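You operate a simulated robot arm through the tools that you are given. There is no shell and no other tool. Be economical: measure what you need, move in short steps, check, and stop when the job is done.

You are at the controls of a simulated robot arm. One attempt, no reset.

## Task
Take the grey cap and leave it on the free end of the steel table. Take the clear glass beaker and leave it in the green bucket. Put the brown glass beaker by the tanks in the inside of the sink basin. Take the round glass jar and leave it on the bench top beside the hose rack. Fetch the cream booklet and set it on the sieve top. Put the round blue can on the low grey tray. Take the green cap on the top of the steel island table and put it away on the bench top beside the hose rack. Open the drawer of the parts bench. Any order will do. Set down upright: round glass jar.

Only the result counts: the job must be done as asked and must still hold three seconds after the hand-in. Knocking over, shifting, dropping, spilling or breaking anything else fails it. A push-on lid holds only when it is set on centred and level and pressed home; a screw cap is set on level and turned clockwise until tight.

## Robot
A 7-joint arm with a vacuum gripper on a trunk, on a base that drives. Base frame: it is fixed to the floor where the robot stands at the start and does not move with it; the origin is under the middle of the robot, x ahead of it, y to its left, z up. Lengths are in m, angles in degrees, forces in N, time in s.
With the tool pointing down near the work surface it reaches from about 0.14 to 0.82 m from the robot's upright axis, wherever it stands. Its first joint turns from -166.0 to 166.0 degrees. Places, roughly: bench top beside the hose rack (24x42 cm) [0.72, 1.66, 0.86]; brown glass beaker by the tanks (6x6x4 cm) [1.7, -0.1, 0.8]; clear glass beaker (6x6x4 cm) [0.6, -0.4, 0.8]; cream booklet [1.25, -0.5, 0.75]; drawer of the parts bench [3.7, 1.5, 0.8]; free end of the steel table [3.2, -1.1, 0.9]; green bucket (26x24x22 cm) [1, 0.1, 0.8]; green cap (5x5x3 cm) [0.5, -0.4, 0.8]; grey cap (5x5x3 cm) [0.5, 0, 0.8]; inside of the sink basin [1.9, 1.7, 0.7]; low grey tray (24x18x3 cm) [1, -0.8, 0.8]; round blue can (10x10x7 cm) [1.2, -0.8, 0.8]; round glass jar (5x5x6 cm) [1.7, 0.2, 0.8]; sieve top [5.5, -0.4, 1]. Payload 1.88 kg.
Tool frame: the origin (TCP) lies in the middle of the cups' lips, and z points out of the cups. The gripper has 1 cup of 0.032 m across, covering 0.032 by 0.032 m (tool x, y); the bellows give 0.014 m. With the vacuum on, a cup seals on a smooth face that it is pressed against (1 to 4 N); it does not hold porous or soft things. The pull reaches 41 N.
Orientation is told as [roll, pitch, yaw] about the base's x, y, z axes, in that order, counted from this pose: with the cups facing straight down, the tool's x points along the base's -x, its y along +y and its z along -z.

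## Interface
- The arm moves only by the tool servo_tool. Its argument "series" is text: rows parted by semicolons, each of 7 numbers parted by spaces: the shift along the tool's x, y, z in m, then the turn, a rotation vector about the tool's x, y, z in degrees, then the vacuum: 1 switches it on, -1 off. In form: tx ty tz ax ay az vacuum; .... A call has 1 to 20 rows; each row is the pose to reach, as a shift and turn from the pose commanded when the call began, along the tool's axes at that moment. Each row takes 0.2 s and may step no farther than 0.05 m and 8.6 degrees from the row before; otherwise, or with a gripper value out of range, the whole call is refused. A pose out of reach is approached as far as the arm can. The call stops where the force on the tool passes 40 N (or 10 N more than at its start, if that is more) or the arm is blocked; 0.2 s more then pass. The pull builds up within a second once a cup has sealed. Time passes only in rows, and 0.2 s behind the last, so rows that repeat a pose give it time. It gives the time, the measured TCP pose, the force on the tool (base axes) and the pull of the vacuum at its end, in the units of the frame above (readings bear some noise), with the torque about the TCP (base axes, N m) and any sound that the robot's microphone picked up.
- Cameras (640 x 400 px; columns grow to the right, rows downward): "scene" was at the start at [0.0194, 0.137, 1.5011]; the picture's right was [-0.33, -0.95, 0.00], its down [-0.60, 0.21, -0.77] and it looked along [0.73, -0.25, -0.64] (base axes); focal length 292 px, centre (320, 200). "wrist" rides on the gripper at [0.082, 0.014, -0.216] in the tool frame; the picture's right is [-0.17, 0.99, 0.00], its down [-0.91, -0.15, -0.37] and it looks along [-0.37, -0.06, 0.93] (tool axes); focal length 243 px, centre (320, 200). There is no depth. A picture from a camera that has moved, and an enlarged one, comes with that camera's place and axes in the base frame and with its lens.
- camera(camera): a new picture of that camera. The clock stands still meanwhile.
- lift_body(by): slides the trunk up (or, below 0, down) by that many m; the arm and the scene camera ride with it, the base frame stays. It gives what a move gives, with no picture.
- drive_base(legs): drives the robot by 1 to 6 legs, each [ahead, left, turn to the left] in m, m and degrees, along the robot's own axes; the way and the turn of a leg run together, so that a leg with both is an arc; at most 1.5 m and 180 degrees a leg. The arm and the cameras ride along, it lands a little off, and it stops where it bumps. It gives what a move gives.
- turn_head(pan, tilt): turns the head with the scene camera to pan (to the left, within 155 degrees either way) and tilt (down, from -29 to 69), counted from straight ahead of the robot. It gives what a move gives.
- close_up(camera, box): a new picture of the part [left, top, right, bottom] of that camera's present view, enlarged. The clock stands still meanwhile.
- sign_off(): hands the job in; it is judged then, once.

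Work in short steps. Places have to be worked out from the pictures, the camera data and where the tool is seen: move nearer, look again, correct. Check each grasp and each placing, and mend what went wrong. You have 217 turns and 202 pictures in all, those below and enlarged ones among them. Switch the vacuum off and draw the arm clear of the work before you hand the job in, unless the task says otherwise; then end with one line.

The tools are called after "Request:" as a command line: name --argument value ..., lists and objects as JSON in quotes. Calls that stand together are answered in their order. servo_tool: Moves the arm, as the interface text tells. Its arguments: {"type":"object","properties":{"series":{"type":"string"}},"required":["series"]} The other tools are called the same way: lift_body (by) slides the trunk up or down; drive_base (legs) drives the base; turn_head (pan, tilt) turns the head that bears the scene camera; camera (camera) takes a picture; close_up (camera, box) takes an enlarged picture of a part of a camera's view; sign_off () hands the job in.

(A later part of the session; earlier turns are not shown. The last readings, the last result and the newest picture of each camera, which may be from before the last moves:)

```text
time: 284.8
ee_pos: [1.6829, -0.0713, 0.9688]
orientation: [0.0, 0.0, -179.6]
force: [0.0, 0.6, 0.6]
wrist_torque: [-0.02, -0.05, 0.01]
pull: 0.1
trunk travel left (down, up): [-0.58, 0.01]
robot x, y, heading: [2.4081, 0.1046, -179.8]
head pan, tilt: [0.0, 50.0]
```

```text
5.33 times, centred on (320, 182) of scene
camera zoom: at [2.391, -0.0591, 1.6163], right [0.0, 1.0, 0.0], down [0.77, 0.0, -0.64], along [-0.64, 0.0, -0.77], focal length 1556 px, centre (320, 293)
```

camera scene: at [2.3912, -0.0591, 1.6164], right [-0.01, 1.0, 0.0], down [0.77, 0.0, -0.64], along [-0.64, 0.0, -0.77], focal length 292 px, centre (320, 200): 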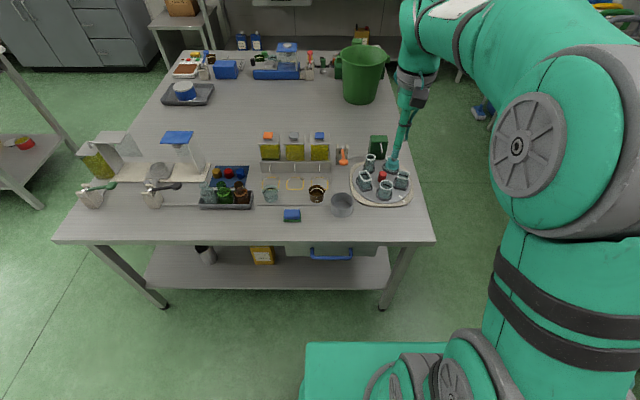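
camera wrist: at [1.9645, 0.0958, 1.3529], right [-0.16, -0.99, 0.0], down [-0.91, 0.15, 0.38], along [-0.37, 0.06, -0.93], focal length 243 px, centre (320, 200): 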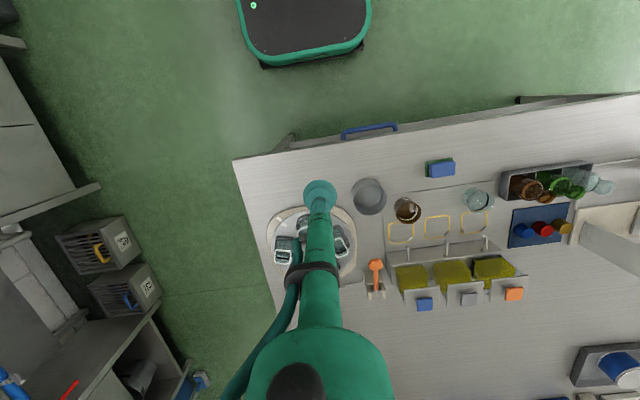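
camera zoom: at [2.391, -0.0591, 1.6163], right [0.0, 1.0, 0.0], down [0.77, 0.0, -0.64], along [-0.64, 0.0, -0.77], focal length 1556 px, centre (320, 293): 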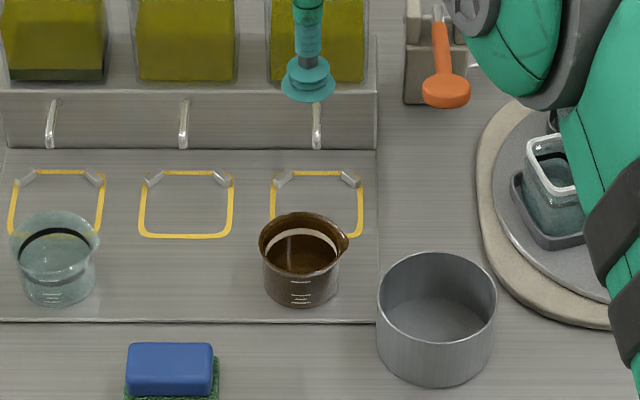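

The cup is nearly above the beaker's axis (1.6815, −0.0755). I descend inside, slowly near the bottom.

Request:
servo_tool --series "-0.0015 0.004 0.04 0 0 0 1;-0.0015 0.004 0.08 0 0 0 1;-0.0015 0.004 0.12 0 0 0 1;-0.0015 0.004 0.15 0 0 0 1;-0.0015 0.004 0.165 0 0 0 1;-0.0015 0.004 0.172 0 0 0 1;-0.0015 0.004 0.172 0 0 0 1"

Request:
close_up --camera "scene" --box '[280, 160, 360, 210]'

```text
time: 286.2
ee_pos: [1.6758, -0.0768, 0.81]
orientation: [0.2, -1.0, -179.7]
force: [-0.9, -1.1, 9.7]
wrist_torque: [0.06, -0.07, -0.11]
pull: 40.5
trunk travel left (down, up): [-0.58, 0.01]
robot x, y, heading: [2.4045, 0.1045, -179.7]
head pan, tilt: [0.0, 50.0]
stopped in row 6: the force on the tool passed its limit at 51 N (the readings are from after the stop); the commanded pose is now the measured one
```

```text
8.00 times, centred on (320, 185) of scene
camera zoom: at [2.3924, -0.0587, 1.6161], right [0.0, 1.0, 0.0], down [0.77, 0.0, -0.64], along [-0.64, 0.0, -0.77], focal length 2334 px, centre (320, 320)
```

zoom: 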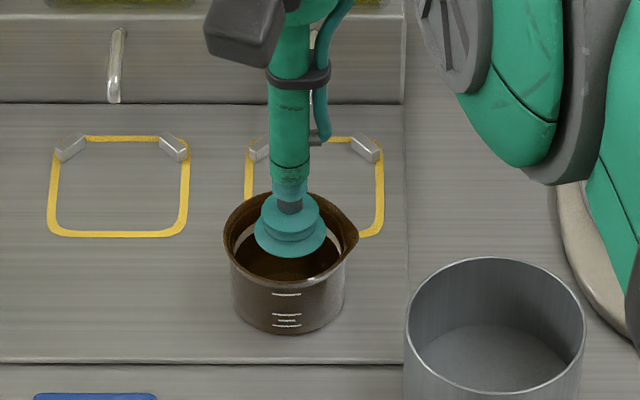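

Sealed inside the beaker (a bit hard, contact was at 0.81). I lift slowly.

Request:
servo_tool --series "0 0 -0.003 0 0 0 1;0 0 -0.008 0 0 0 1;0 0 -0.015 0 0 0 1;0 0 -0.03 0 0 0 1;0 0 -0.05 0 0 0 1;0 0 -0.05 0 0 0 1"

Request:
close_up --camera "scene" --box '[260, 145, 380, 220]'

```text
time: 287.6
ee_pos: [1.6779, -0.0764, 0.8582]
orientation: [0.1, -0.7, -179.7]
force: [0.3, -0.1, -0.9]
wrist_torque: [0.01, -0.03, 0.02]
pull: 40.8
trunk travel left (down, up): [-0.58, 0.01]
robot x, y, heading: [2.4072, 0.1031, -179.8]
head pan, tilt: [0.0, 50.0]
```

```text
5.33 times, centred on (320, 182) of scene
camera zoom: at [2.3915, -0.0589, 1.6164], right [0.0, 1.0, 0.0], down [0.77, 0.0, -0.64], along [-0.64, 0.0, -0.77], focal length 1556 px, centre (320, 293)
```

zoom: 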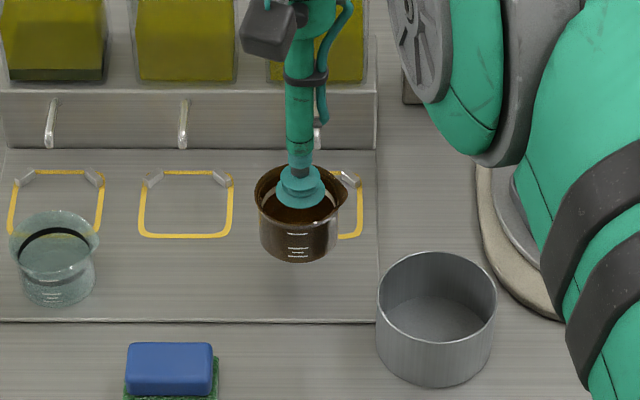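

Held. I lift high and retract toward the robot.

Request:
servo_tool --series "0 0 -0.03 0 0.7 0 1;0 0 -0.07 0 0.7 0 1;0 0 -0.11 0 0.7 0 1;0 0 -0.15 0 0.7 0 1;0 0 -0.19 0 0.7 0 1;0 0 -0.23 0 0.7 0 1;0 0 -0.27 0 0.7 0 1;0.04 0 -0.29 0 0.7 0 1;0.08 0 -0.29 0 0.7 0 1;0.12 0 -0.29 0 0.7 0 1;0.16 0 -0.29 0 0.7 0 1;0.2 0 -0.29 0 0.7 0 1;0.2 -0.04 -0.29 0 0.7 0 1;0.2 -0.08 -0.29 0 0.7 0 1;0.2 -0.12 -0.29 0 0.7 0 1;0.2 -0.16 -0.29 0 0.7 0 1"

Request:
drive_base --legs '[[0, -0.75, 0], [0, 0, -90]]'

Request:
turn_head --pan 30 --tilt 35

Request:
camera --camera "scene"

```text
time: 291.0
ee_pos: [1.8797, 0.0867, 1.1445]
orientation: [0.2, 0.0, -179.7]
force: [0.7, -0.2, -1.2]
wrist_torque: [-0.01, -0.03, -0.02]
pull: 40.4
trunk travel left (down, up): [-0.58, 0.01]
robot x, y, heading: [2.4065, 0.1059, -179.6]
head pan, tilt: [0.0, 50.0]
```

```text
time: 298.8
ee_pos: [2.3874, 1.3718, 1.1422]
orientation: [0.2, -0.1, 90.5]
force: [0.1, 0.3, -0.3]
wrist_torque: [-0.02, -0.06, 0.02]
pull: 41.3
trunk travel left (down, up): [-0.58, 0.01]
robot x, y, heading: [2.4048, 0.8427, 90.4]
head pan, tilt: [0.0, 50.0]
```

```text
time: 299.8
ee_pos: [2.3865, 1.3723, 1.1434]
orientation: [0.3, 0.0, 90.3]
force: [-0.8, 0.4, -0.5]
wrist_torque: [-0.05, -0.02, -0.04]
pull: 40.7
trunk travel left (down, up): [-0.58, 0.01]
robot x, y, heading: [2.4068, 0.8427, 90.4]
head pan, tilt: [30.0, 35.0]
```

```text
111 pictures are left
camera scene: at [2.1969, 0.8585, 1.6381], right [0.86, 0.51, 0.0], down [0.29, -0.5, -0.82], along [-0.41, 0.71, -0.57], focal length 292 px, centre (320, 200)
```

scene: 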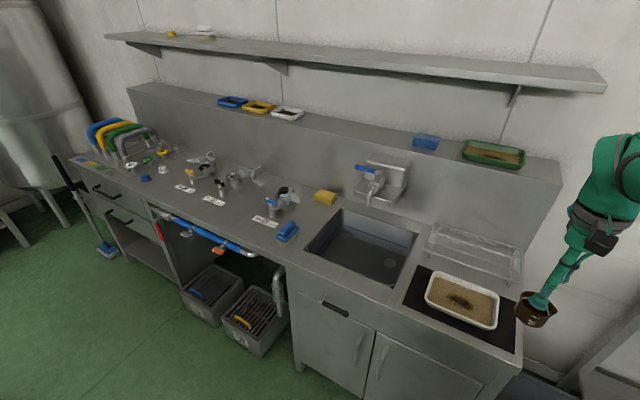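

The sink opening spans x 1.75–2.09, y 1.51–1.81. I move the base in front of it and reach over its centre.

Request:
drive_base --legs '[[0.1, 0.45, 0]]'

Request:
servo_tool --series "-0.04 0.01 0 0 0 0 1;-0.08 0.02 0 0 0 0 1;-0.12 0.03 0 0 0 0 1;-0.15 0.04 0 0 0 0 1;-0.15 0.04 0.04 0 0 0 1;-0.15 0.04 0.08 0 0 0 1;-0.15 0.04 0.12 0 0 0 1;-0.15 0.04 0.12 0 0 0 1"

Request:
camera --camera "wrist"

Request:
turn_head --pan 10 --tilt 50

Request:
camera --camera "scene"

```text
time: 302.5
ee_pos: [1.9333, 1.4682, 1.1435]
orientation: [0.2, 0.0, 90.5]
force: [-0.6, -0.3, -0.6]
wrist_torque: [-0.02, 0.0, 0.0]
pull: 40.7
trunk travel left (down, up): [-0.58, 0.01]
robot x, y, heading: [1.9538, 0.9404, 90.4]
head pan, tilt: [30.0, 35.0]
```

```text
time: 304.3
ee_pos: [1.8914, 1.6176, 1.0245]
orientation: [0.2, 0.0, 90.5]
force: [0.0, 0.7, -0.9]
wrist_torque: [-0.04, 0.01, 0.0]
pull: 40.7
trunk travel left (down, up): [-0.58, 0.01]
robot x, y, heading: [1.954, 0.9376, 90.4]
head pan, tilt: [30.0, 35.0]
```

```text
110 pictures are left
camera wrist: at [1.8781, 1.5363, 1.2397], right [-0.99, 0.16, 0.0], down [0.15, 0.92, 0.37], along [0.06, 0.37, -0.93], focal length 243 px, centre (320, 200)
```

wrist: 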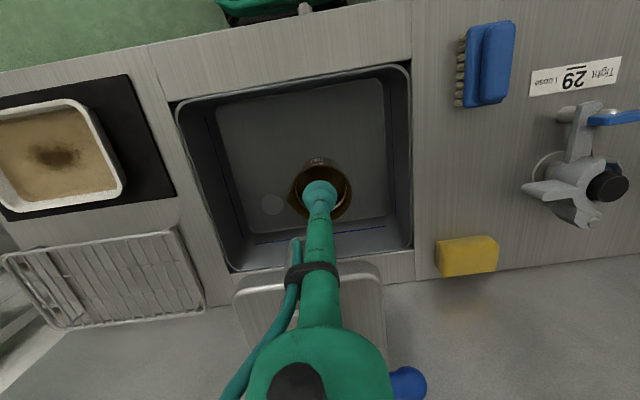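

```text
time: 305.2
ee_pos: [1.8907, 1.6181, 1.0244]
orientation: [0.2, 0.0, 90.5]
force: [-0.4, -1.2, -0.9]
wrist_torque: [-0.02, 0.01, 0.01]
pull: 40.6
trunk travel left (down, up): [-0.58, 0.01]
robot x, y, heading: [1.9489, 0.9408, 90.3]
head pan, tilt: [10.0, 50.0]
```

```text
109 pictures are left
camera scene: at [1.7748, 0.9549, 1.6164], right [0.98, 0.18, 0.0], down [0.14, -0.75, -0.64], along [-0.12, 0.63, -0.77], focal length 292 px, centre (320, 200)
```

scene: 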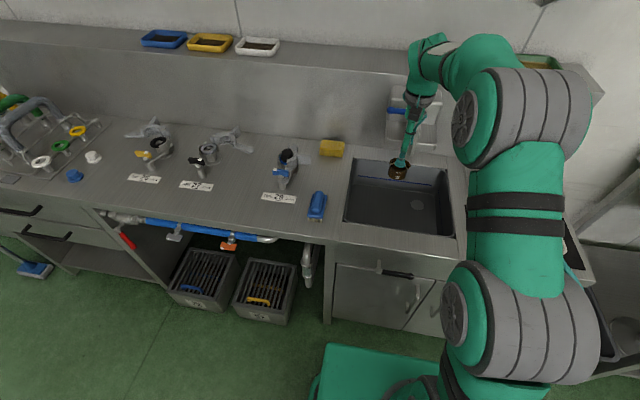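

The landing point is on the basin floor clear of the drain. I lower into the basin.

Request:
servo_tool --series "0 0 0.04 0 0 0 1;0 0 0.08 0 0 0 1;0 0 0.12 0 0 0 1;0 0 0.16 0 0 0 1;0 0 0.2 0 0 0 1;0 0 0.23 0 0 0 1;0 0 0.25 0 0 0 1;0 0 0.26 0 0 0 1;0 0 0.26 0 0 0 1"

Request:
camera --camera "wrist"

Request:
close_up --camera "scene" --box '[320, 130, 480, 250]'

```text
time: 307.2
ee_pos: [1.8915, 1.618, 0.7642]
orientation: [0.1, 0.1, 90.5]
force: [0.9, 0.3, -0.5]
wrist_torque: [-0.01, 0.04, 0.04]
pull: 41.2
trunk travel left (down, up): [-0.58, 0.01]
robot x, y, heading: [1.9514, 0.9427, 90.5]
head pan, tilt: [10.0, 50.0]
```

```text
108 pictures are left
camera wrist: at [1.8775, 1.5364, 0.9796], right [-0.99, 0.16, 0.0], down [0.15, 0.92, 0.37], along [0.06, 0.37, -0.93], focal length 243 px, centre (320, 200)
```

wrist: 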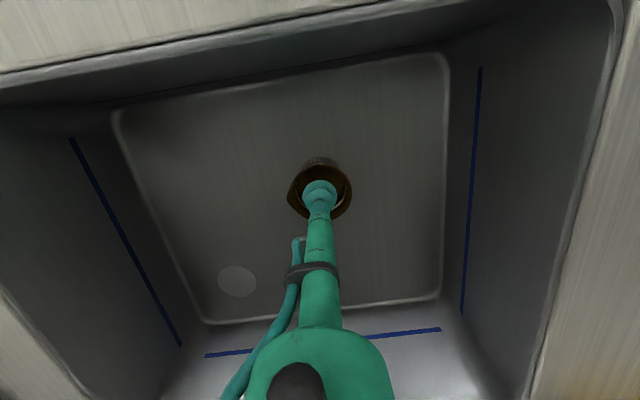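

```text
3.33 times, centred on (400, 190) of scene
camera zoom: at [1.7748, 0.9549, 1.6164], right [0.98, 0.18, 0.0], down [0.14, -0.75, -0.64], along [-0.12, 0.63, -0.77], focal length 973 px, centre (53, 233)
```

zoom: 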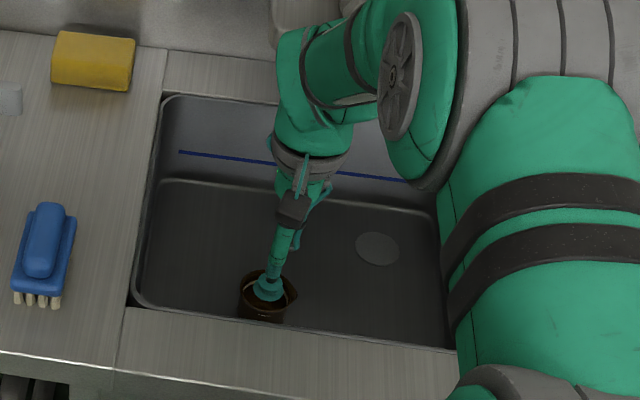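

Beaker is inside the basin. I continue down in 5 mm steps.

Request:
servo_tool --series "0 0 0.005 0 0 0 1;0 0 0.01 0 0 0 1;0 0 0.015 0 0 0 1;0 0 0.02 0 0 0 1;0 0 0.02 0 0 0 1"

```text
time: 308.4
ee_pos: [1.8905, 1.6202, 0.7489]
orientation: [0.2, -0.5, 90.6]
force: [-2.3, 0.3, 31.8]
wrist_torque: [0.16, -0.01, -0.03]
pull: 40.3
trunk travel left (down, up): [-0.58, 0.01]
robot x, y, heading: [1.9504, 0.9403, 90.4]
head pan, tilt: [10.0, 50.0]
```

Firm contact with the basin floor. I back off slightly, release and withdraw straight up.

Request:
servo_tool --series "0 0 -0.004 0 0 0 -1;0 0 -0.004 0 0 0 -1;0 0 -0.004 0 0 0 -1;0 0 -0.004 0 0 0 -1;0 0 -0.004 0 0 0 -1;0 0 -0.01 0 0 0 -1;0 0 -0.03 0 0 0 -1;0 0 -0.06 0 0 0 -1;0 0 -0.1 0 0 0 -1;0 0 -0.14 0 0 0 -1;0 0 -0.18 0 0 0 -1;0 0 -0.22 0 0 0 -1;0 0 -0.26 0 0 0 -1;0 0 -0.3 0 0 0 -1;0 0 -0.34 0 0 0 -1;0.04 0 -0.37 0 0 0 -1;0.08 0 -0.39 0 0 0 -1;0.12 0 -0.39 0 0 0 -1;0.16 0 -0.39 0 0 0 -1"

Request:
camera --camera "wrist"

```text
time: 312.4
ee_pos: [1.8922, 1.4576, 1.134]
orientation: [0.1, 0.0, 90.5]
force: [0.4, 0.0, -0.2]
wrist_torque: [-0.02, -0.01, -0.02]
pull: 0.1
trunk travel left (down, up): [-0.58, 0.01]
robot x, y, heading: [1.9512, 0.9398, 90.6]
head pan, tilt: [10.0, 50.0]
```

```text
106 pictures are left
camera wrist: at [1.8804, 1.3755, 1.3492], right [-0.99, 0.16, 0.0], down [0.15, 0.92, 0.37], along [0.06, 0.37, -0.93], focal length 243 px, centre (320, 200)
```

wrist: 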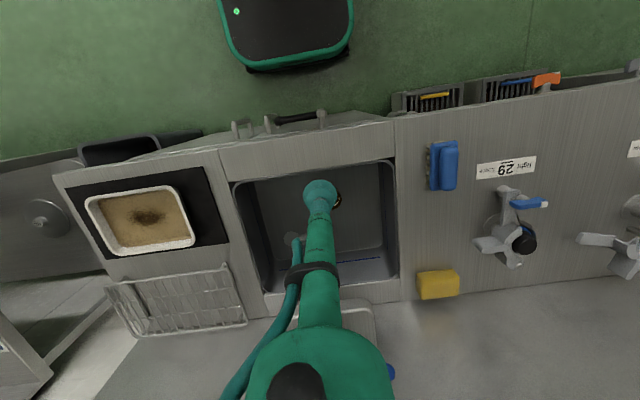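

The beaker is down in the basin. I confirm with the scene camera, then turn around to face the island for the jar.

Request:
close_up --camera "scene" --box '[320, 130, 480, 250]'

Request:
drive_base --legs '[[-0.1, 0.2, 0], [0, 0, 90], [0, 0, 90]]'

Request:
turn_head --pan 0 --tilt 50

Request:
camera --camera "scene"

```text
3.33 times, centred on (400, 190) of scene
camera zoom: at [1.7749, 0.9545, 1.6164], right [0.98, 0.18, 0.0], down [0.14, -0.75, -0.64], along [-0.12, 0.63, -0.77], focal length 973 px, centre (53, 233)
```

zoom: 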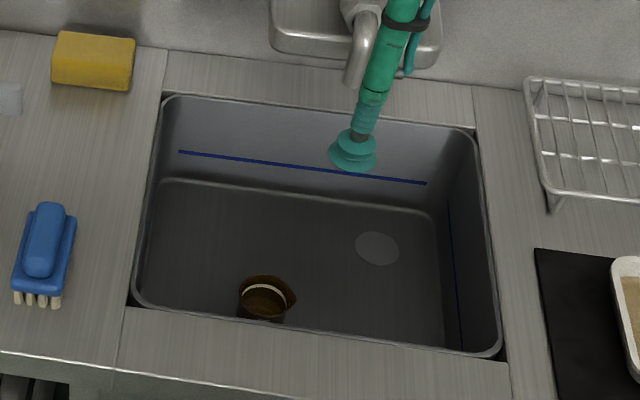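

```text
time: 321.7
ee_pos: [1.8166, 0.3185, 1.1336]
orientation: [0.2, -0.1, -89.3]
force: [0.4, -0.6, 0.0]
wrist_torque: [0.03, 0.03, -0.02]
pull: 0.2
trunk travel left (down, up): [-0.58, 0.01]
robot x, y, heading: [1.7534, 0.8372, -89.2]
head pan, tilt: [10.0, 50.0]
```

```text
time: 322.4
ee_pos: [1.8153, 0.3187, 1.1333]
orientation: [0.1, 0.0, -89.3]
force: [-0.2, -1.3, -0.1]
wrist_torque: [0.02, 0.02, 0.05]
pull: 0.0
trunk travel left (down, up): [-0.58, 0.01]
robot x, y, heading: [1.7545, 0.8369, -89.2]
head pan, tilt: [0.0, 50.0]
```

```text
104 pictures are left
camera scene: at [1.9178, 0.8238, 1.6164], right [-1.0, -0.01, 0.0], down [-0.01, 0.77, -0.64], along [0.01, -0.64, -0.77], focal length 292 px, centre (320, 200)
```

scene: 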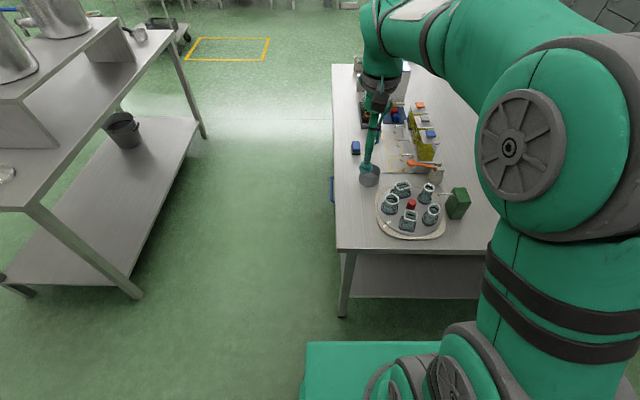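

Brown beaker stands upright in the sink. Now a close look at the turntable.

Request:
close_up --camera "scene" --box '[365, 165, 461, 245]'

Request:
camera --camera "wrist"

```text
5.00 times, centred on (413, 205) of scene
camera zoom: at [1.9178, 0.8238, 1.6164], right [-1.0, -0.01, 0.0], down [-0.01, 0.77, -0.64], along [0.01, -0.64, -0.77], focal length 1459 px, centre (-145, 175)
```

zoom: 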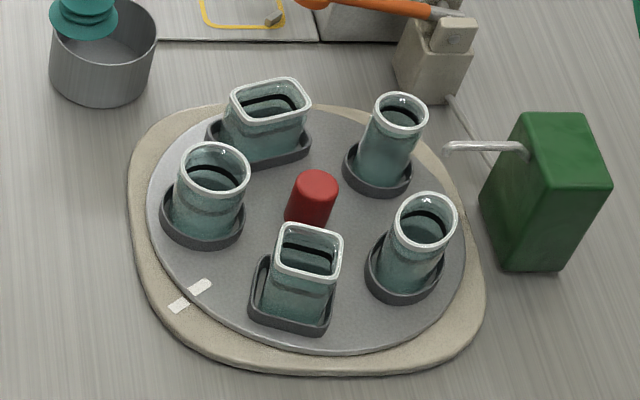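

```text
102 pictures are left
camera wrist: at [1.8279, 0.4012, 1.3489], right [0.99, -0.15, 0.0], down [-0.14, -0.92, 0.37], along [-0.06, -0.37, -0.93], focal length 243 px, centre (320, 200)
```

wrist: 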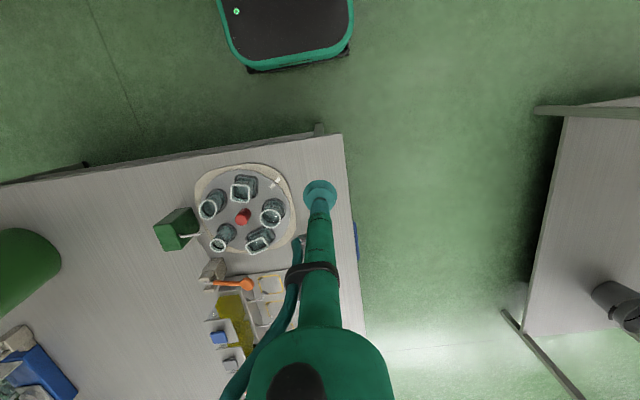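

The left round jar (≈5 cm) is the target at about (1.678, 0.173). I move above it and look down.

Request:
servo_tool --series "-0.036 -0.034 0 0 0 0 -1;-0.072 -0.068 0 0 0 0 -1;-0.108 -0.102 0 0 0 0 -1;-0.143 -0.139 0 0 0 0 -1;-0.143 -0.139 0.04 0 0 0 -1;-0.143 -0.139 0.08 0 0 0 -1;-0.143 -0.139 0.12 0 0 0 -1;-0.143 -0.139 0.14 0 0 0 -1;-0.143 -0.139 0.14 0 0 0 -1"

Request:
close_up --camera "wrist" --box '[240, 110, 400, 210]'

Request:
close_up --camera "scene" --box '[365, 155, 461, 235]'

```text
refused: row 4 steps farther than a row can; nothing moved
```

```text
4.00 times, centred on (320, 160) of wrist
camera zoom: at [1.8279, 0.4012, 1.3489], right [0.99, -0.15, 0.0], down [-0.14, -0.92, 0.37], along [-0.06, -0.37, -0.93], focal length 970 px, centre (320, 360)
```

zoom: 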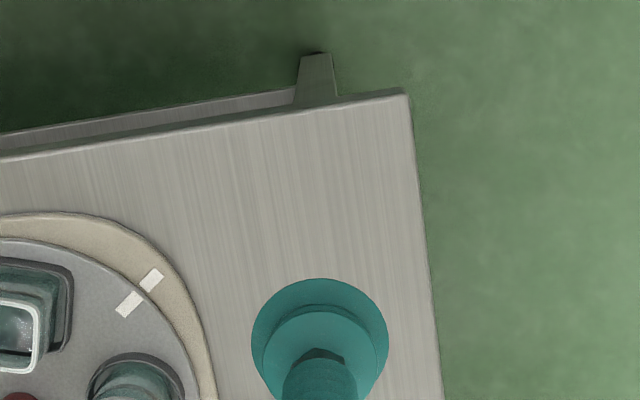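

```text
5.00 times, centred on (413, 195) of scene
camera zoom: at [1.9178, 0.8238, 1.6164], right [-1.0, -0.01, 0.0], down [-0.01, 0.77, -0.64], along [0.01, -0.64, -0.77], focal length 1459 px, centre (-145, 225)
```

zoom: 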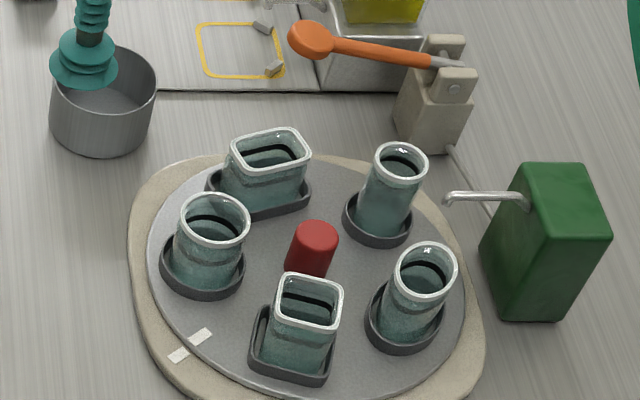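

I redo the move with smaller steps.

Request:
servo_tool --series "-0.03 -0.029 0 0 0 0 -1;-0.06 -0.058 0 0 0 0 -1;-0.09 -0.087 0 0 0 0 -1;-0.12 -0.116 0 0 0 0 -1;-0.143 -0.139 0 0 0 0 -1;-0.143 -0.139 0.04 0 0 0 -1;-0.143 -0.139 0.08 0 0 0 -1;-0.143 -0.139 0.12 0 0 0 -1;-0.143 -0.139 0.14 0 0 0 -1;-0.143 -0.139 0.14 0 0 0 -1"

Request:
close_up --camera "wrist" --box '[240, 110, 400, 210]'

Request:
close_up --camera "scene" --box '[365, 155, 461, 235]'

```text
time: 324.6
ee_pos: [1.6795, 0.1752, 0.995]
orientation: [0.2, 0.1, -89.3]
force: [0.1, 0.1, 0.1]
wrist_torque: [0.01, -0.03, 0.02]
pull: 0.0
trunk travel left (down, up): [-0.58, 0.01]
robot x, y, heading: [1.7539, 0.8378, -89.5]
head pan, tilt: [0.0, 50.0]
```

```text
4.00 times, centred on (320, 160) of wrist
camera zoom: at [1.6913, 0.257, 1.2094], right [0.99, -0.15, 0.0], down [-0.14, -0.92, 0.37], along [-0.06, -0.37, -0.93], focal length 970 px, centre (320, 360)
```

zoom: 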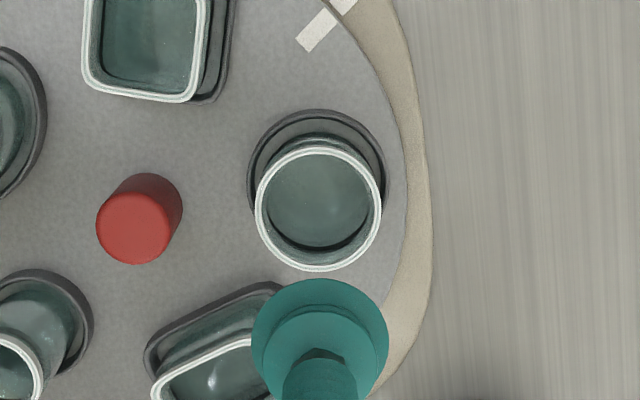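

```text
5.00 times, centred on (413, 195) of scene
camera zoom: at [1.9177, 0.8238, 1.6164], right [-1.0, -0.01, 0.0], down [-0.01, 0.77, -0.64], along [0.01, -0.64, -0.77], focal length 1459 px, centre (-145, 225)
```

zoom: 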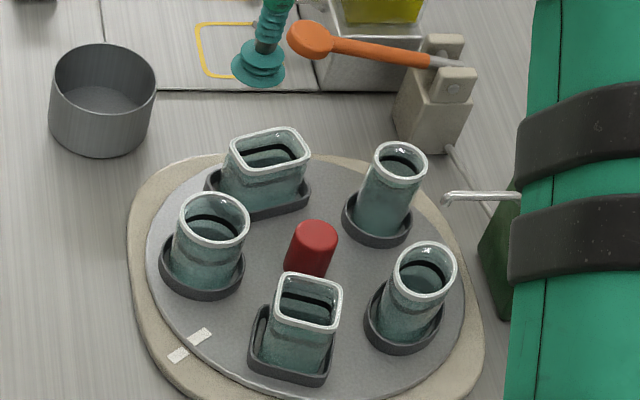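

The jar axis solves to (1.679, 0.176) with rim z≈0.856; the cup is right above it. I descend to z 0.835 first.

Request:
servo_tool --series "0.0005 0 0.04 0 0 0 1;0.0005 0 0.08 0 0 0 1;0.0005 0 0.12 0 0 0 1;0.0005 0 0.14 0 0 0 1;0.0005 0 0.15 0 0 0 1;0.0005 0 0.16 0 0 0 1;0.0005 0 0.16 0 0 0 1"

Request:
close_up --camera "scene" --box '[365, 165, 445, 225]'

Request:
close_up --camera "wrist" --box '[270, 150, 370, 213]'

```text
time: 326.2
ee_pos: [1.68, 0.1731, 0.8381]
orientation: [0.1, -0.5, -89.4]
force: [1.4, -3.9, 37.3]
wrist_torque: [0.08, 0.05, 0.35]
pull: 40.7
trunk travel left (down, up): [-0.58, 0.01]
robot x, y, heading: [1.7491, 0.8387, -89.5]
head pan, tilt: [0.0, 50.0]
```

```text
6.67 times, centred on (405, 195) of scene
camera zoom: at [1.9182, 0.8264, 1.6166], right [-1.0, -0.01, 0.0], down [-0.01, 0.76, -0.64], along [0.01, -0.64, -0.76], focal length 1945 px, centre (-247, 233)
```

zoom: 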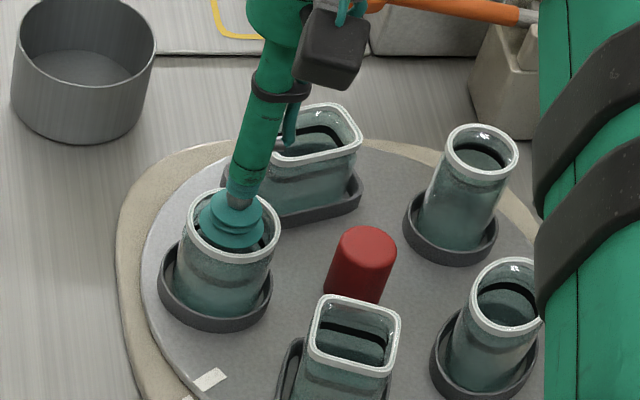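

```text
6.35 times, centred on (320, 182) of wrist
camera zoom: at [1.6917, 0.2574, 1.0523], right [0.99, -0.15, 0.0], down [-0.14, -0.91, 0.38], along [-0.06, -0.38, -0.92], focal length 1540 px, centre (320, 318)
```

zoom: 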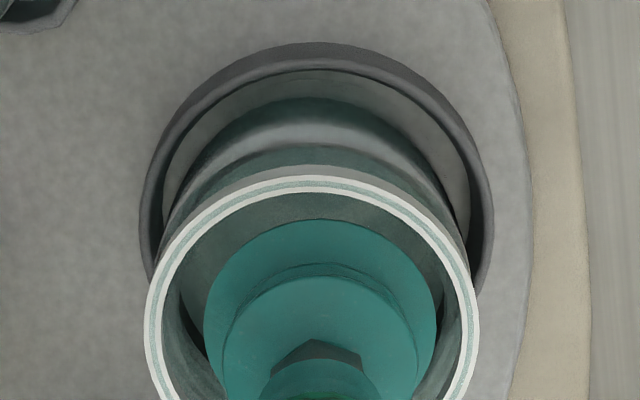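

Sealed inside the jar. I lift slowly straight up.

Request:
servo_tool --series "0 0 -0.003 0 0 0 1;0 0 -0.007 0 0 0 1;0 0 -0.012 0 0 0 1;0 0 -0.02 0 0 0 1;0 0 -0.03 0 0 0 1;0 0 -0.045 0 0 0 1;0 0 -0.06 0 0 0 1;0 0 -0.08 0 0 0 1;0 0 -0.1 0 0 0 1;0 0 -0.1 0 0 0 1"

Request:
camera --camera "scene"

```text
time: 328.4
ee_pos: [1.6795, 0.1745, 0.9337]
orientation: [0.1, 0.0, -89.4]
force: [0.3, 0.0, 0.0]
wrist_torque: [0.02, -0.01, -0.01]
pull: 40.6
trunk travel left (down, up): [-0.58, 0.01]
robot x, y, heading: [1.756, 0.8366, -89.5]
head pan, tilt: [0.0, 50.0]
```

```text
95 pictures are left
camera scene: at [1.9177, 0.824, 1.6164], right [-1.0, -0.01, 0.0], down [-0.01, 0.77, -0.64], along [0.01, -0.64, -0.77], focal length 292 px, centre (320, 200)
```

scene: 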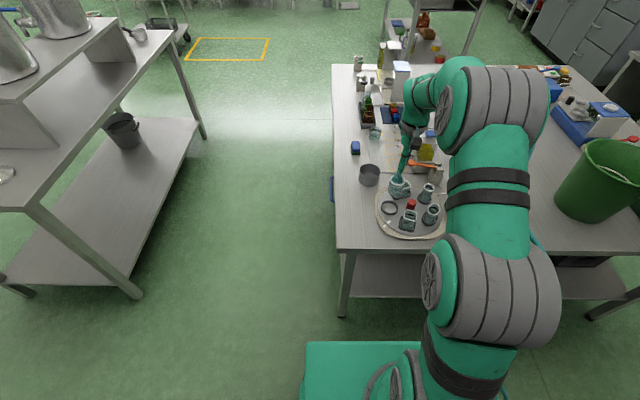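

Held. I raise and retract the jar, turn around to face the bench and drive toward the hose rack end.

Request:
servo_tool --series "0 0 -0.03 0 0 0 1;0 0 -0.07 0 0 0 1;0 0 -0.11 0 0 0 1;0 0 -0.15 0 0 0 1;0 0 -0.19 0 0 0 1;0 0 -0.22 0 0 0 1;0.04 0 -0.22 0 0 0 1;0.08 0.015 -0.22 0 0 0 1;0.12 0.03 -0.22 0 0 0 1;0.15 0.045 -0.22 0 0 0 1;0.15 0.06 -0.22 0 0 0 1;0.15 0.06 -0.22 0 0 0 1"

Request:
drive_base --legs '[[0, 0, -90], [0, 0, -90], [0, 0.95, 0]]'

Request:
turn_head --pan 10 --tilt 45

Request:
camera --camera "scene"

```text
time: 331.0
ee_pos: [1.7374, 0.3244, 1.1537]
orientation: [0.3, 0.0, -89.3]
force: [-0.2, -0.1, -0.4]
wrist_torque: [0.0, -0.03, 0.02]
pull: 41.1
trunk travel left (down, up): [-0.58, 0.01]
robot x, y, heading: [1.7537, 0.8407, -89.4]
head pan, tilt: [0.0, 50.0]
```

```text
time: 343.7
ee_pos: [0.8462, 1.3637, 1.1533]
orientation: [0.2, 0.0, 89.1]
force: [0.3, -0.4, -1.1]
wrist_torque: [0.0, -0.01, 0.01]
pull: 40.2
trunk travel left (down, up): [-0.58, 0.01]
robot x, y, heading: [0.8174, 0.8541, 89.2]
head pan, tilt: [0.0, 50.0]
```

```text
time: 344.4
ee_pos: [0.8458, 1.3642, 1.1539]
orientation: [0.2, 0.0, 89.1]
force: [0.3, -0.3, -0.1]
wrist_torque: [-0.01, -0.01, 0.0]
pull: 40.8
trunk travel left (down, up): [-0.58, 0.01]
robot x, y, heading: [0.8117, 0.8464, 89.1]
head pan, tilt: [10.0, 45.0]
```

```text
94 pictures are left
camera scene: at [0.6361, 0.8757, 1.6233], right [0.99, 0.16, 0.0], down [0.11, -0.7, -0.71], along [-0.11, 0.7, -0.71], focal length 292 px, centre (320, 200)
```

scene: 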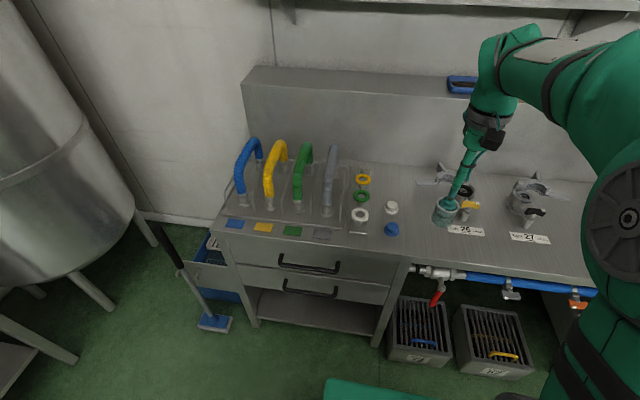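

Request:
close_up --camera "scene" --box '[320, 150, 480, 250]'

Request:
camera --camera "wrist"

```text
4.00 times, centred on (400, 200) of scene
camera zoom: at [0.6361, 0.8757, 1.6233], right [0.99, 0.16, 0.0], down [0.11, -0.7, -0.71], along [-0.11, 0.7, -0.71], focal length 1167 px, centre (0, 200)
```

zoom: 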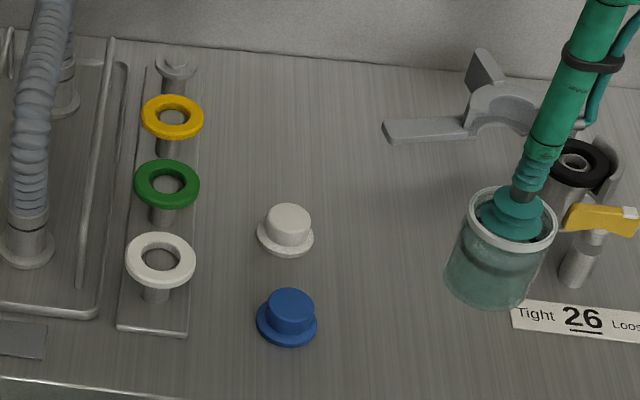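

```text
92 pictures are left
camera wrist: at [0.8313, 1.2821, 1.3688], right [-0.98, 0.18, 0.0], down [0.17, 0.91, 0.37], along [0.07, 0.37, -0.93], focal length 243 px, centre (320, 200)
```

wrist: 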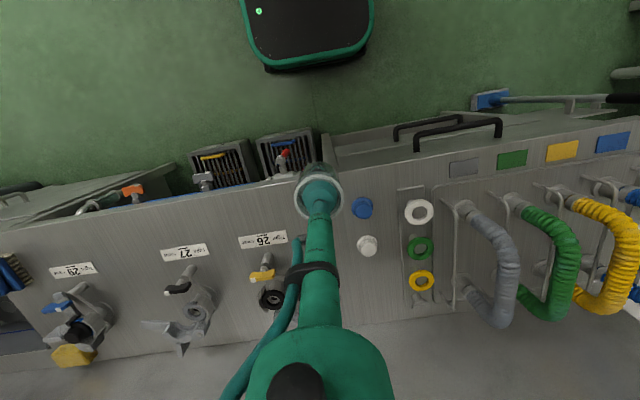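

Free spots on the bench: jar at about (0.82, 1.74), green cap later at about (0.76, 1.70). I drive 0.15 m closer and move above the jar spot.

Request:
drive_base --legs '[[0.15, 0, 0]]'

Request:
servo_tool --series "-0.045 0.005 0 0 0 0 1;-0.09 0.01 0 0 0 0 1;-0.135 0.015 0 0 0 0 1;-0.18 0.02 0 0 0 0 1;-0.225 0.0276 0 0 0 0 1;-0.225 0.0276 0.04 0 0 0 1;-0.225 0.0276 0.08 0 0 0 1;-0.225 0.0276 0.12 0 0 0 1;-0.225 0.0276 0.12 0 0 0 1"

Request:
camera --camera "wrist"

Request:
camera --camera "scene"

```text
time: 345.8
ee_pos: [0.8476, 1.5129, 1.1527]
orientation: [0.3, 0.0, 89.1]
force: [-0.4, -0.5, -1.4]
wrist_torque: [0.01, 0.01, 0.0]
pull: 41.1
trunk travel left (down, up): [-0.58, 0.01]
robot x, y, heading: [0.8153, 0.9997, 89.1]
head pan, tilt: [10.0, 45.0]
```

```text
time: 347.8
ee_pos: [0.823, 1.7381, 1.0323]
orientation: [0.2, 0.0, 89.1]
force: [-0.1, 0.2, 0.2]
wrist_torque: [-0.04, 0.01, 0.0]
pull: 40.1
trunk travel left (down, up): [-0.58, 0.01]
robot x, y, heading: [0.8148, 0.9986, 89.1]
head pan, tilt: [10.0, 45.0]
```

```text
91 pictures are left
camera wrist: at [0.8087, 1.6563, 1.248], right [-0.98, 0.18, 0.0], down [0.17, 0.91, 0.37], along [0.07, 0.37, -0.93], focal length 243 px, centre (320, 200)
```

wrist: 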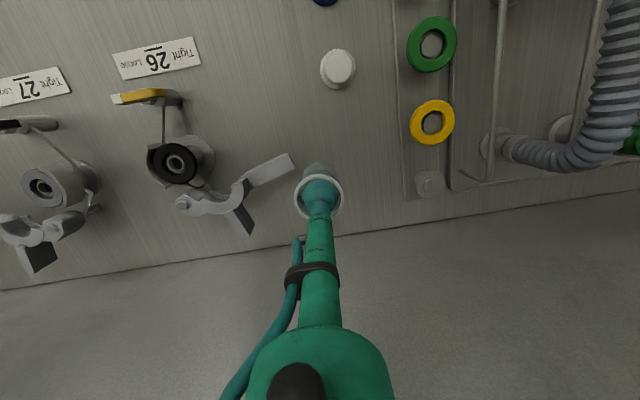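

```text
90 pictures are left
camera scene: at [0.6384, 1.0246, 1.6233], right [0.99, 0.16, 0.0], down [0.11, -0.7, -0.71], along [-0.11, 0.7, -0.71], focal length 292 px, centre (320, 200)
```

scene: 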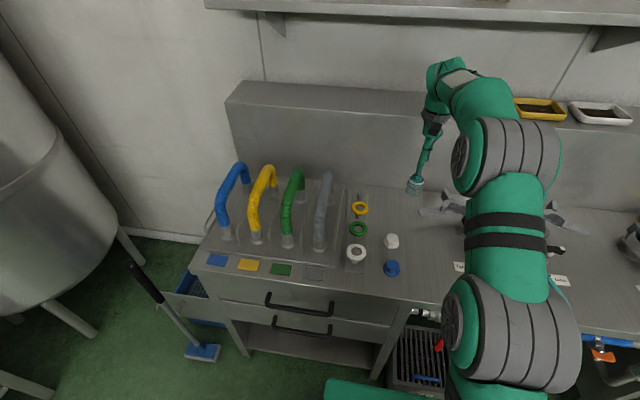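

Landing spot is clear. Small shift left 8 mm, then I lower toward contact (expected at TCP z≈0.905).

Request:
servo_tool --series "0 0.008 0.03 0 0 0 1;0 0.008 0.06 0 0 0 1;0 0.008 0.085 0 0 0 1;0 0.008 0.1 0 0 0 1;0 0.008 0.11 0 0 0 1;0 0.008 0.11 0 0 0 1"

Request:
close_up --camera "scene" --box '[350, 150, 470, 225]'

```text
time: 349.1
ee_pos: [0.8162, 1.7387, 0.9235]
orientation: [0.3, 0.0, 89.1]
force: [0.1, -0.2, -0.9]
wrist_torque: [-0.04, 0.0, -0.01]
pull: 40.3
trunk travel left (down, up): [-0.58, 0.01]
robot x, y, heading: [0.8187, 1.0, 89.1]
head pan, tilt: [10.0, 45.0]
```

```text
5.33 times, centred on (410, 188) of scene
camera zoom: at [0.6384, 1.0246, 1.6233], right [0.99, 0.16, 0.0], down [0.11, -0.7, -0.71], along [-0.11, 0.7, -0.71], focal length 1556 px, centre (-160, 267)
```

zoom: 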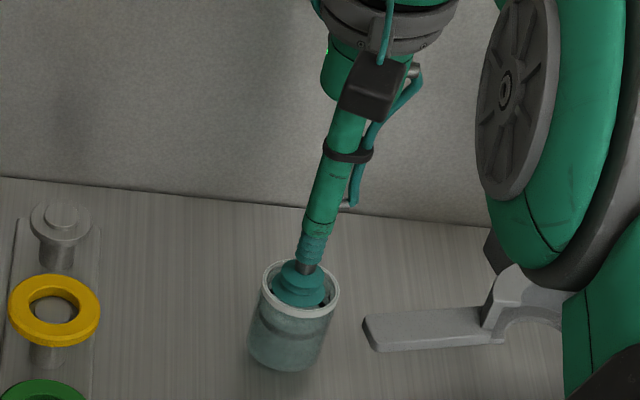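

Request:
servo_tool --series "0 0 0.004 0 0 0 1;0 0 0.008 0 0 0 1;0 0 0.012 0 0 0 1;0 0 0.012 0 0 0 1"

```text
time: 350.1
ee_pos: [0.8139, 1.739, 0.9131]
orientation: [0.2, -0.1, 89.1]
force: [-1.5, -0.9, 7.7]
wrist_torque: [0.01, -0.05, -0.07]
pull: 41.5
trunk travel left (down, up): [-0.58, 0.01]
robot x, y, heading: [0.8166, 0.9984, 89.2]
head pan, tilt: [10.0, 45.0]
```

Contact (7.7 N). I release, wait and rise vertically.

Request:
servo_tool --series "0 0 0 0 0 0 -1;0 0 0 0 0 0 -1;0 0 0 0 0 0 -1;0 0 0 0 0 0 -1;0 0 0 0 0 0 -1;0 0 -0.006 0 0 0 -1;0 0 -0.015 0 0 0 -1;0 0 -0.03 0 0 0 -1;0 0 -0.06 0 0 0 -1;0 0 -0.1 0 0 0 -1;0 0 -0.14 0 0 0 -1;0 0 -0.18 0 0 0 -1;0 0 -0.22 0 0 0 -1;0.04 0 -0.24 0 0 0 -1;0.08 0 -0.24 0 0 0 -1;0.12 0 -0.24 0 0 0 -1;0.16 0 -0.24 0 0 0 -1;0.2 0 -0.24 0 0 0 -1"

Request:
close_up --camera "scene" --box '[330, 150, 490, 290]'

```text
time: 353.9
ee_pos: [0.8132, 1.5374, 1.1508]
orientation: [0.2, -0.1, 89.1]
force: [-0.4, -0.2, -0.3]
wrist_torque: [-0.03, -0.03, 0.01]
pull: 0.0
trunk travel left (down, up): [-0.58, 0.01]
robot x, y, heading: [0.8177, 1.001, 88.9]
head pan, tilt: [10.0, 45.0]
```

```text
2.86 times, centred on (410, 220) of scene
camera zoom: at [0.6384, 1.0241, 1.6233], right [0.99, 0.16, 0.0], down [0.11, -0.7, -0.71], along [-0.11, 0.7, -0.71], focal length 834 px, centre (63, 143)
```

zoom: 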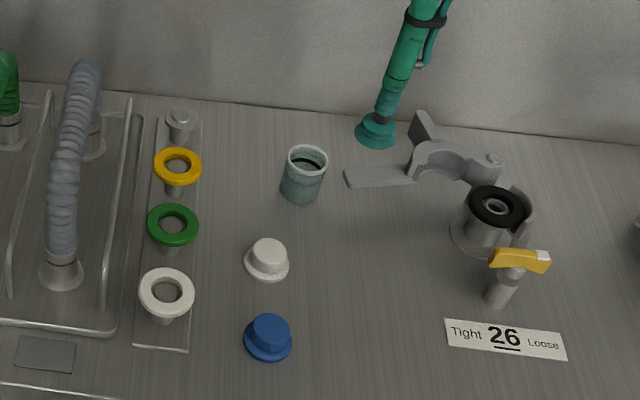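

The jar stands upright beside the hose rack. Now to the island's near side for the green cap and clear beaker.

Request:
drive_base --legs '[[-0.16, 0, 0], [0, 0, -89], [-0.85, 0, 0], [0, -1.2, 0]]'

Request:
turn_head --pan 0 --tilt 50

Request:
camera --camera "scene"

```text
time: 369.0
ee_pos: [0.5108, -0.341, 1.1508]
orientation: [0.2, -0.1, 1.0]
force: [-0.3, -0.2, 0.3]
wrist_torque: [0.03, 0.01, -0.02]
pull: 0.1
trunk travel left (down, up): [-0.58, 0.01]
robot x, y, heading: [-0.0239, -0.3643, 1.0]
head pan, tilt: [10.0, 45.0]
```

```text
time: 369.7
ee_pos: [0.5103, -0.3418, 1.1496]
orientation: [0.2, 0.0, 1.0]
force: [0.0, 0.2, -0.5]
wrist_torque: [0.02, 0.06, -0.02]
pull: 0.1
trunk travel left (down, up): [-0.58, 0.01]
robot x, y, heading: [-0.0261, -0.3633, 1.0]
head pan, tilt: [0.0, 50.0]
```

```text
87 pictures are left
camera scene: at [-0.0132, -0.1977, 1.6164], right [0.02, -1.0, 0.0], down [-0.77, -0.01, -0.64], along [0.64, 0.01, -0.77], focal length 292 px, centre (320, 200)
```

scene: 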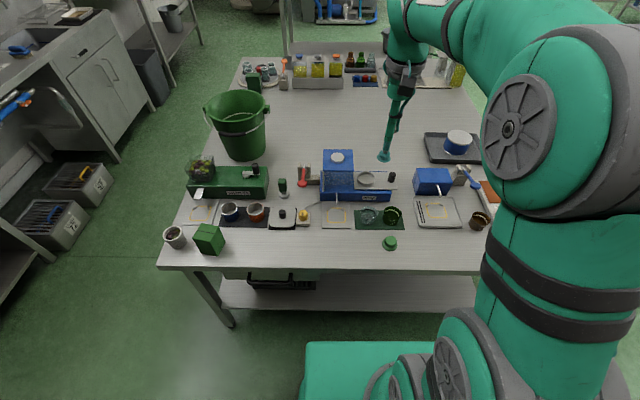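

Green cap at ≈(0.498, −0.414), clear beaker ≈(0.599, −0.357). I do the clear beaker first: move above it.

Request:
servo_tool --series "-0.03 -0.005 0.03 0 0 0 -1;-0.06 -0.01 0.06 0 0 0 -1;-0.089 -0.0165 0.09 0 0 0 -1;-0.089 -0.0165 0.13 0 0 0 -1;-0.089 -0.0165 0.16 0 0 0 -1;-0.089 -0.0165 0.17 0 0 0 -1;-0.089 -0.0165 0.17 0 0 0 -1"

Request:
close_up --camera "wrist" --box '[240, 110, 400, 210]'

Request:
close_up --camera "scene" --box '[330, 180, 450, 255]'

```text
time: 371.3
ee_pos: [0.601, -0.3553, 0.9807]
orientation: [0.2, 0.1, 1.0]
force: [0.3, 0.0, -0.3]
wrist_torque: [-0.01, -0.02, -0.02]
pull: 0.0
trunk travel left (down, up): [-0.58, 0.01]
robot x, y, heading: [-0.0271, -0.3687, 0.9]
head pan, tilt: [0.0, 50.0]
```

```text
4.00 times, centred on (320, 160) of wrist
camera zoom: at [0.5177, -0.3438, 1.196], right [0.15, 0.99, 0.0], down [0.92, -0.14, 0.37], along [0.37, -0.05, -0.93], focal length 970 px, centre (320, 360)
```

zoom: 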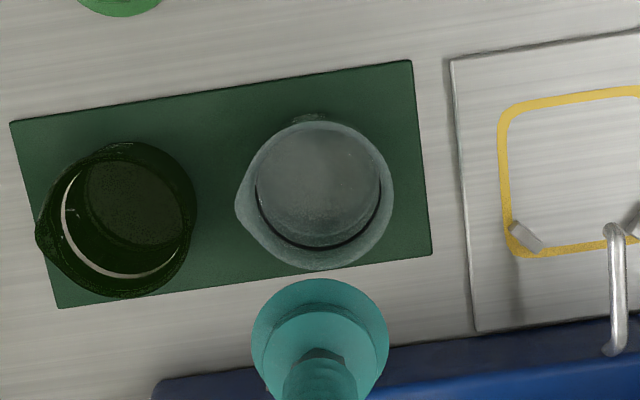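

```text
5.33 times, centred on (390, 218) of scene
camera zoom: at [-0.0132, -0.1977, 1.6164], right [0.02, -1.0, 0.0], down [-0.77, -0.01, -0.64], along [0.64, 0.01, -0.77], focal length 1556 px, centre (-53, 107)
```

zoom: 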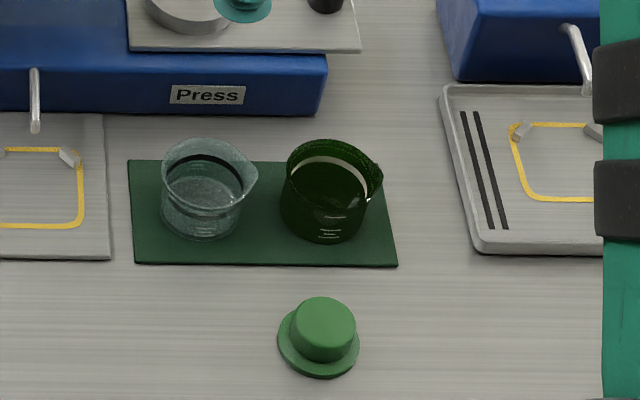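

Beaker axis ≈ (0.597, −0.355). I correct 4 mm and descend to just above its contents' level.

Request:
servo_tool --series "0.0035 0 0.04 0 0 0 1;0.0035 0 0.08 0 0 0 1;0.0035 0 0.12 0 0 0 1;0.0035 0 0.145 0 0 0 1;0.0035 0 0.155 0 0 0 1;0.0035 0 0.16 0 0 0 1;0.0035 0 0.16 0 0 0 1"

```text
time: 372.9
ee_pos: [0.597, -0.3558, 0.8228]
orientation: [0.3, -0.2, 1.1]
force: [-5.9, 0.4, 19.5]
wrist_torque: [-0.07, 0.06, -0.03]
pull: 40.6
trunk travel left (down, up): [-0.58, 0.01]
robot x, y, heading: [-0.0237, -0.3604, 1.0]
head pan, tilt: [0.0, 50.0]
```

Sealed. I lift slowly and check.

Request:
servo_tool --series "0 0 -0.004 0 0 0 1;0 0 -0.009 0 0 0 1;0 0 -0.016 0 0 0 1;0 0 -0.03 0 0 0 1;0 0 -0.05 0 0 0 1;0 0 -0.08 0 0 0 1;0 0 -0.11 0 0 0 1;0 0 -0.15 0 0 0 1;0 0 -0.19 0 0 0 1;0 0 -0.23 0 0 0 1;0 0 -0.27 0 0 0 1;0 0 -0.31 0 0 0 1;0 0 -0.35 0 0 0 1;0.04 0 -0.37 0 0 0 1;0.08 0 -0.37 0 0 0 1;0.12 0 -0.37 0 0 0 1;0.12 0 -0.37 0 0 0 1"

Request:
close_up --camera "scene" --box '[310, 100, 470, 260]'

```text
time: 376.5
ee_pos: [0.4757, -0.3588, 1.1915]
orientation: [0.2, 0.0, 1.0]
force: [0.6, 0.5, -0.4]
wrist_torque: [-0.04, -0.02, -0.01]
pull: 40.5
trunk travel left (down, up): [-0.58, 0.01]
robot x, y, heading: [-0.0251, -0.3608, 1.2]
head pan, tilt: [0.0, 50.0]
```

```text
2.50 times, centred on (390, 180) of scene
camera zoom: at [-0.0137, -0.1977, 1.6163], right [0.02, -1.0, 0.0], down [-0.77, -0.01, -0.64], along [0.64, 0.01, -0.77], focal length 730 px, centre (145, 250)
```

zoom: 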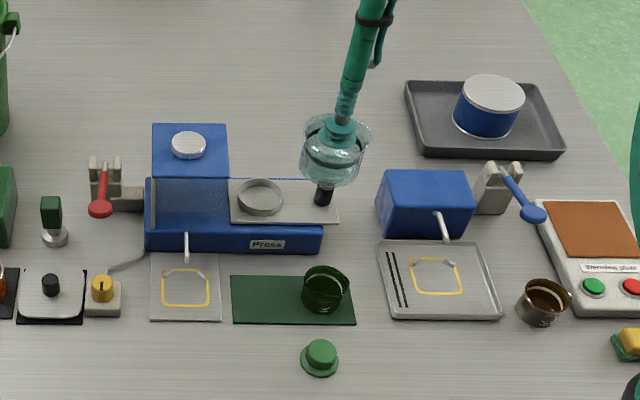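

Held well. I drive round to the left aisle beside the bucket and turn to face the island.

Request:
drive_base --legs '[[0, 1.2, -1], [0.93, 0, 0], [0, 0, -90]]'

Request:
turn_head --pan 0 --tilt 50

Request:
camera --camera "scene"

Request:
camera --camera "wrist"

```text
time: 390.8
ee_pos: [0.8754, 0.3191, 1.1905]
orientation: [0.3, 0.0, -90.8]
force: [-0.8, 0.2, -1.0]
wrist_torque: [-0.02, 0.02, 0.02]
pull: 40.6
trunk travel left (down, up): [-0.58, 0.01]
robot x, y, heading: [0.8873, 0.8231, -91.0]
head pan, tilt: [0.0, 50.0]
```

```text
time: 391.4
ee_pos: [0.8772, 0.3188, 1.1906]
orientation: [0.2, 0.0, -90.8]
force: [0.7, -0.8, -0.5]
wrist_torque: [-0.03, 0.01, 0.02]
pull: 40.4
trunk travel left (down, up): [-0.58, 0.01]
robot x, y, heading: [0.8865, 0.8207, -91.1]
head pan, tilt: [0.0, 50.0]
```

```text
83 pictures are left
camera scene: at [1.0502, 0.803, 1.6164], right [-1.0, 0.02, 0.0], down [0.01, 0.77, -0.64], along [-0.01, -0.64, -0.77], focal length 292 px, centre (320, 200)
```

scene: 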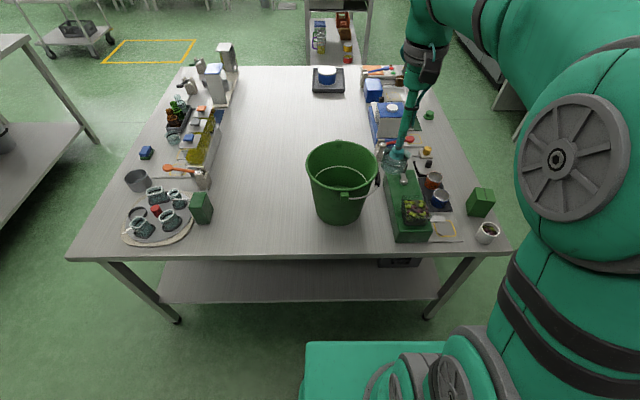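

```text
82 pictures are left
camera wrist: at [0.89, 0.4005, 1.4063], right [0.98, -0.18, 0.0], down [-0.17, -0.91, 0.37], along [-0.07, -0.37, -0.93], focal length 243 px, centre (320, 200)
```

wrist: 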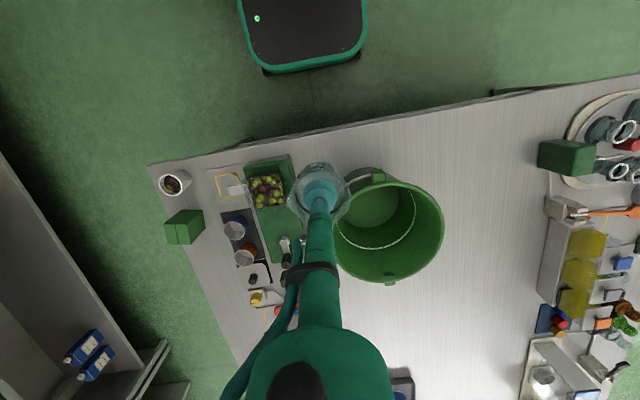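

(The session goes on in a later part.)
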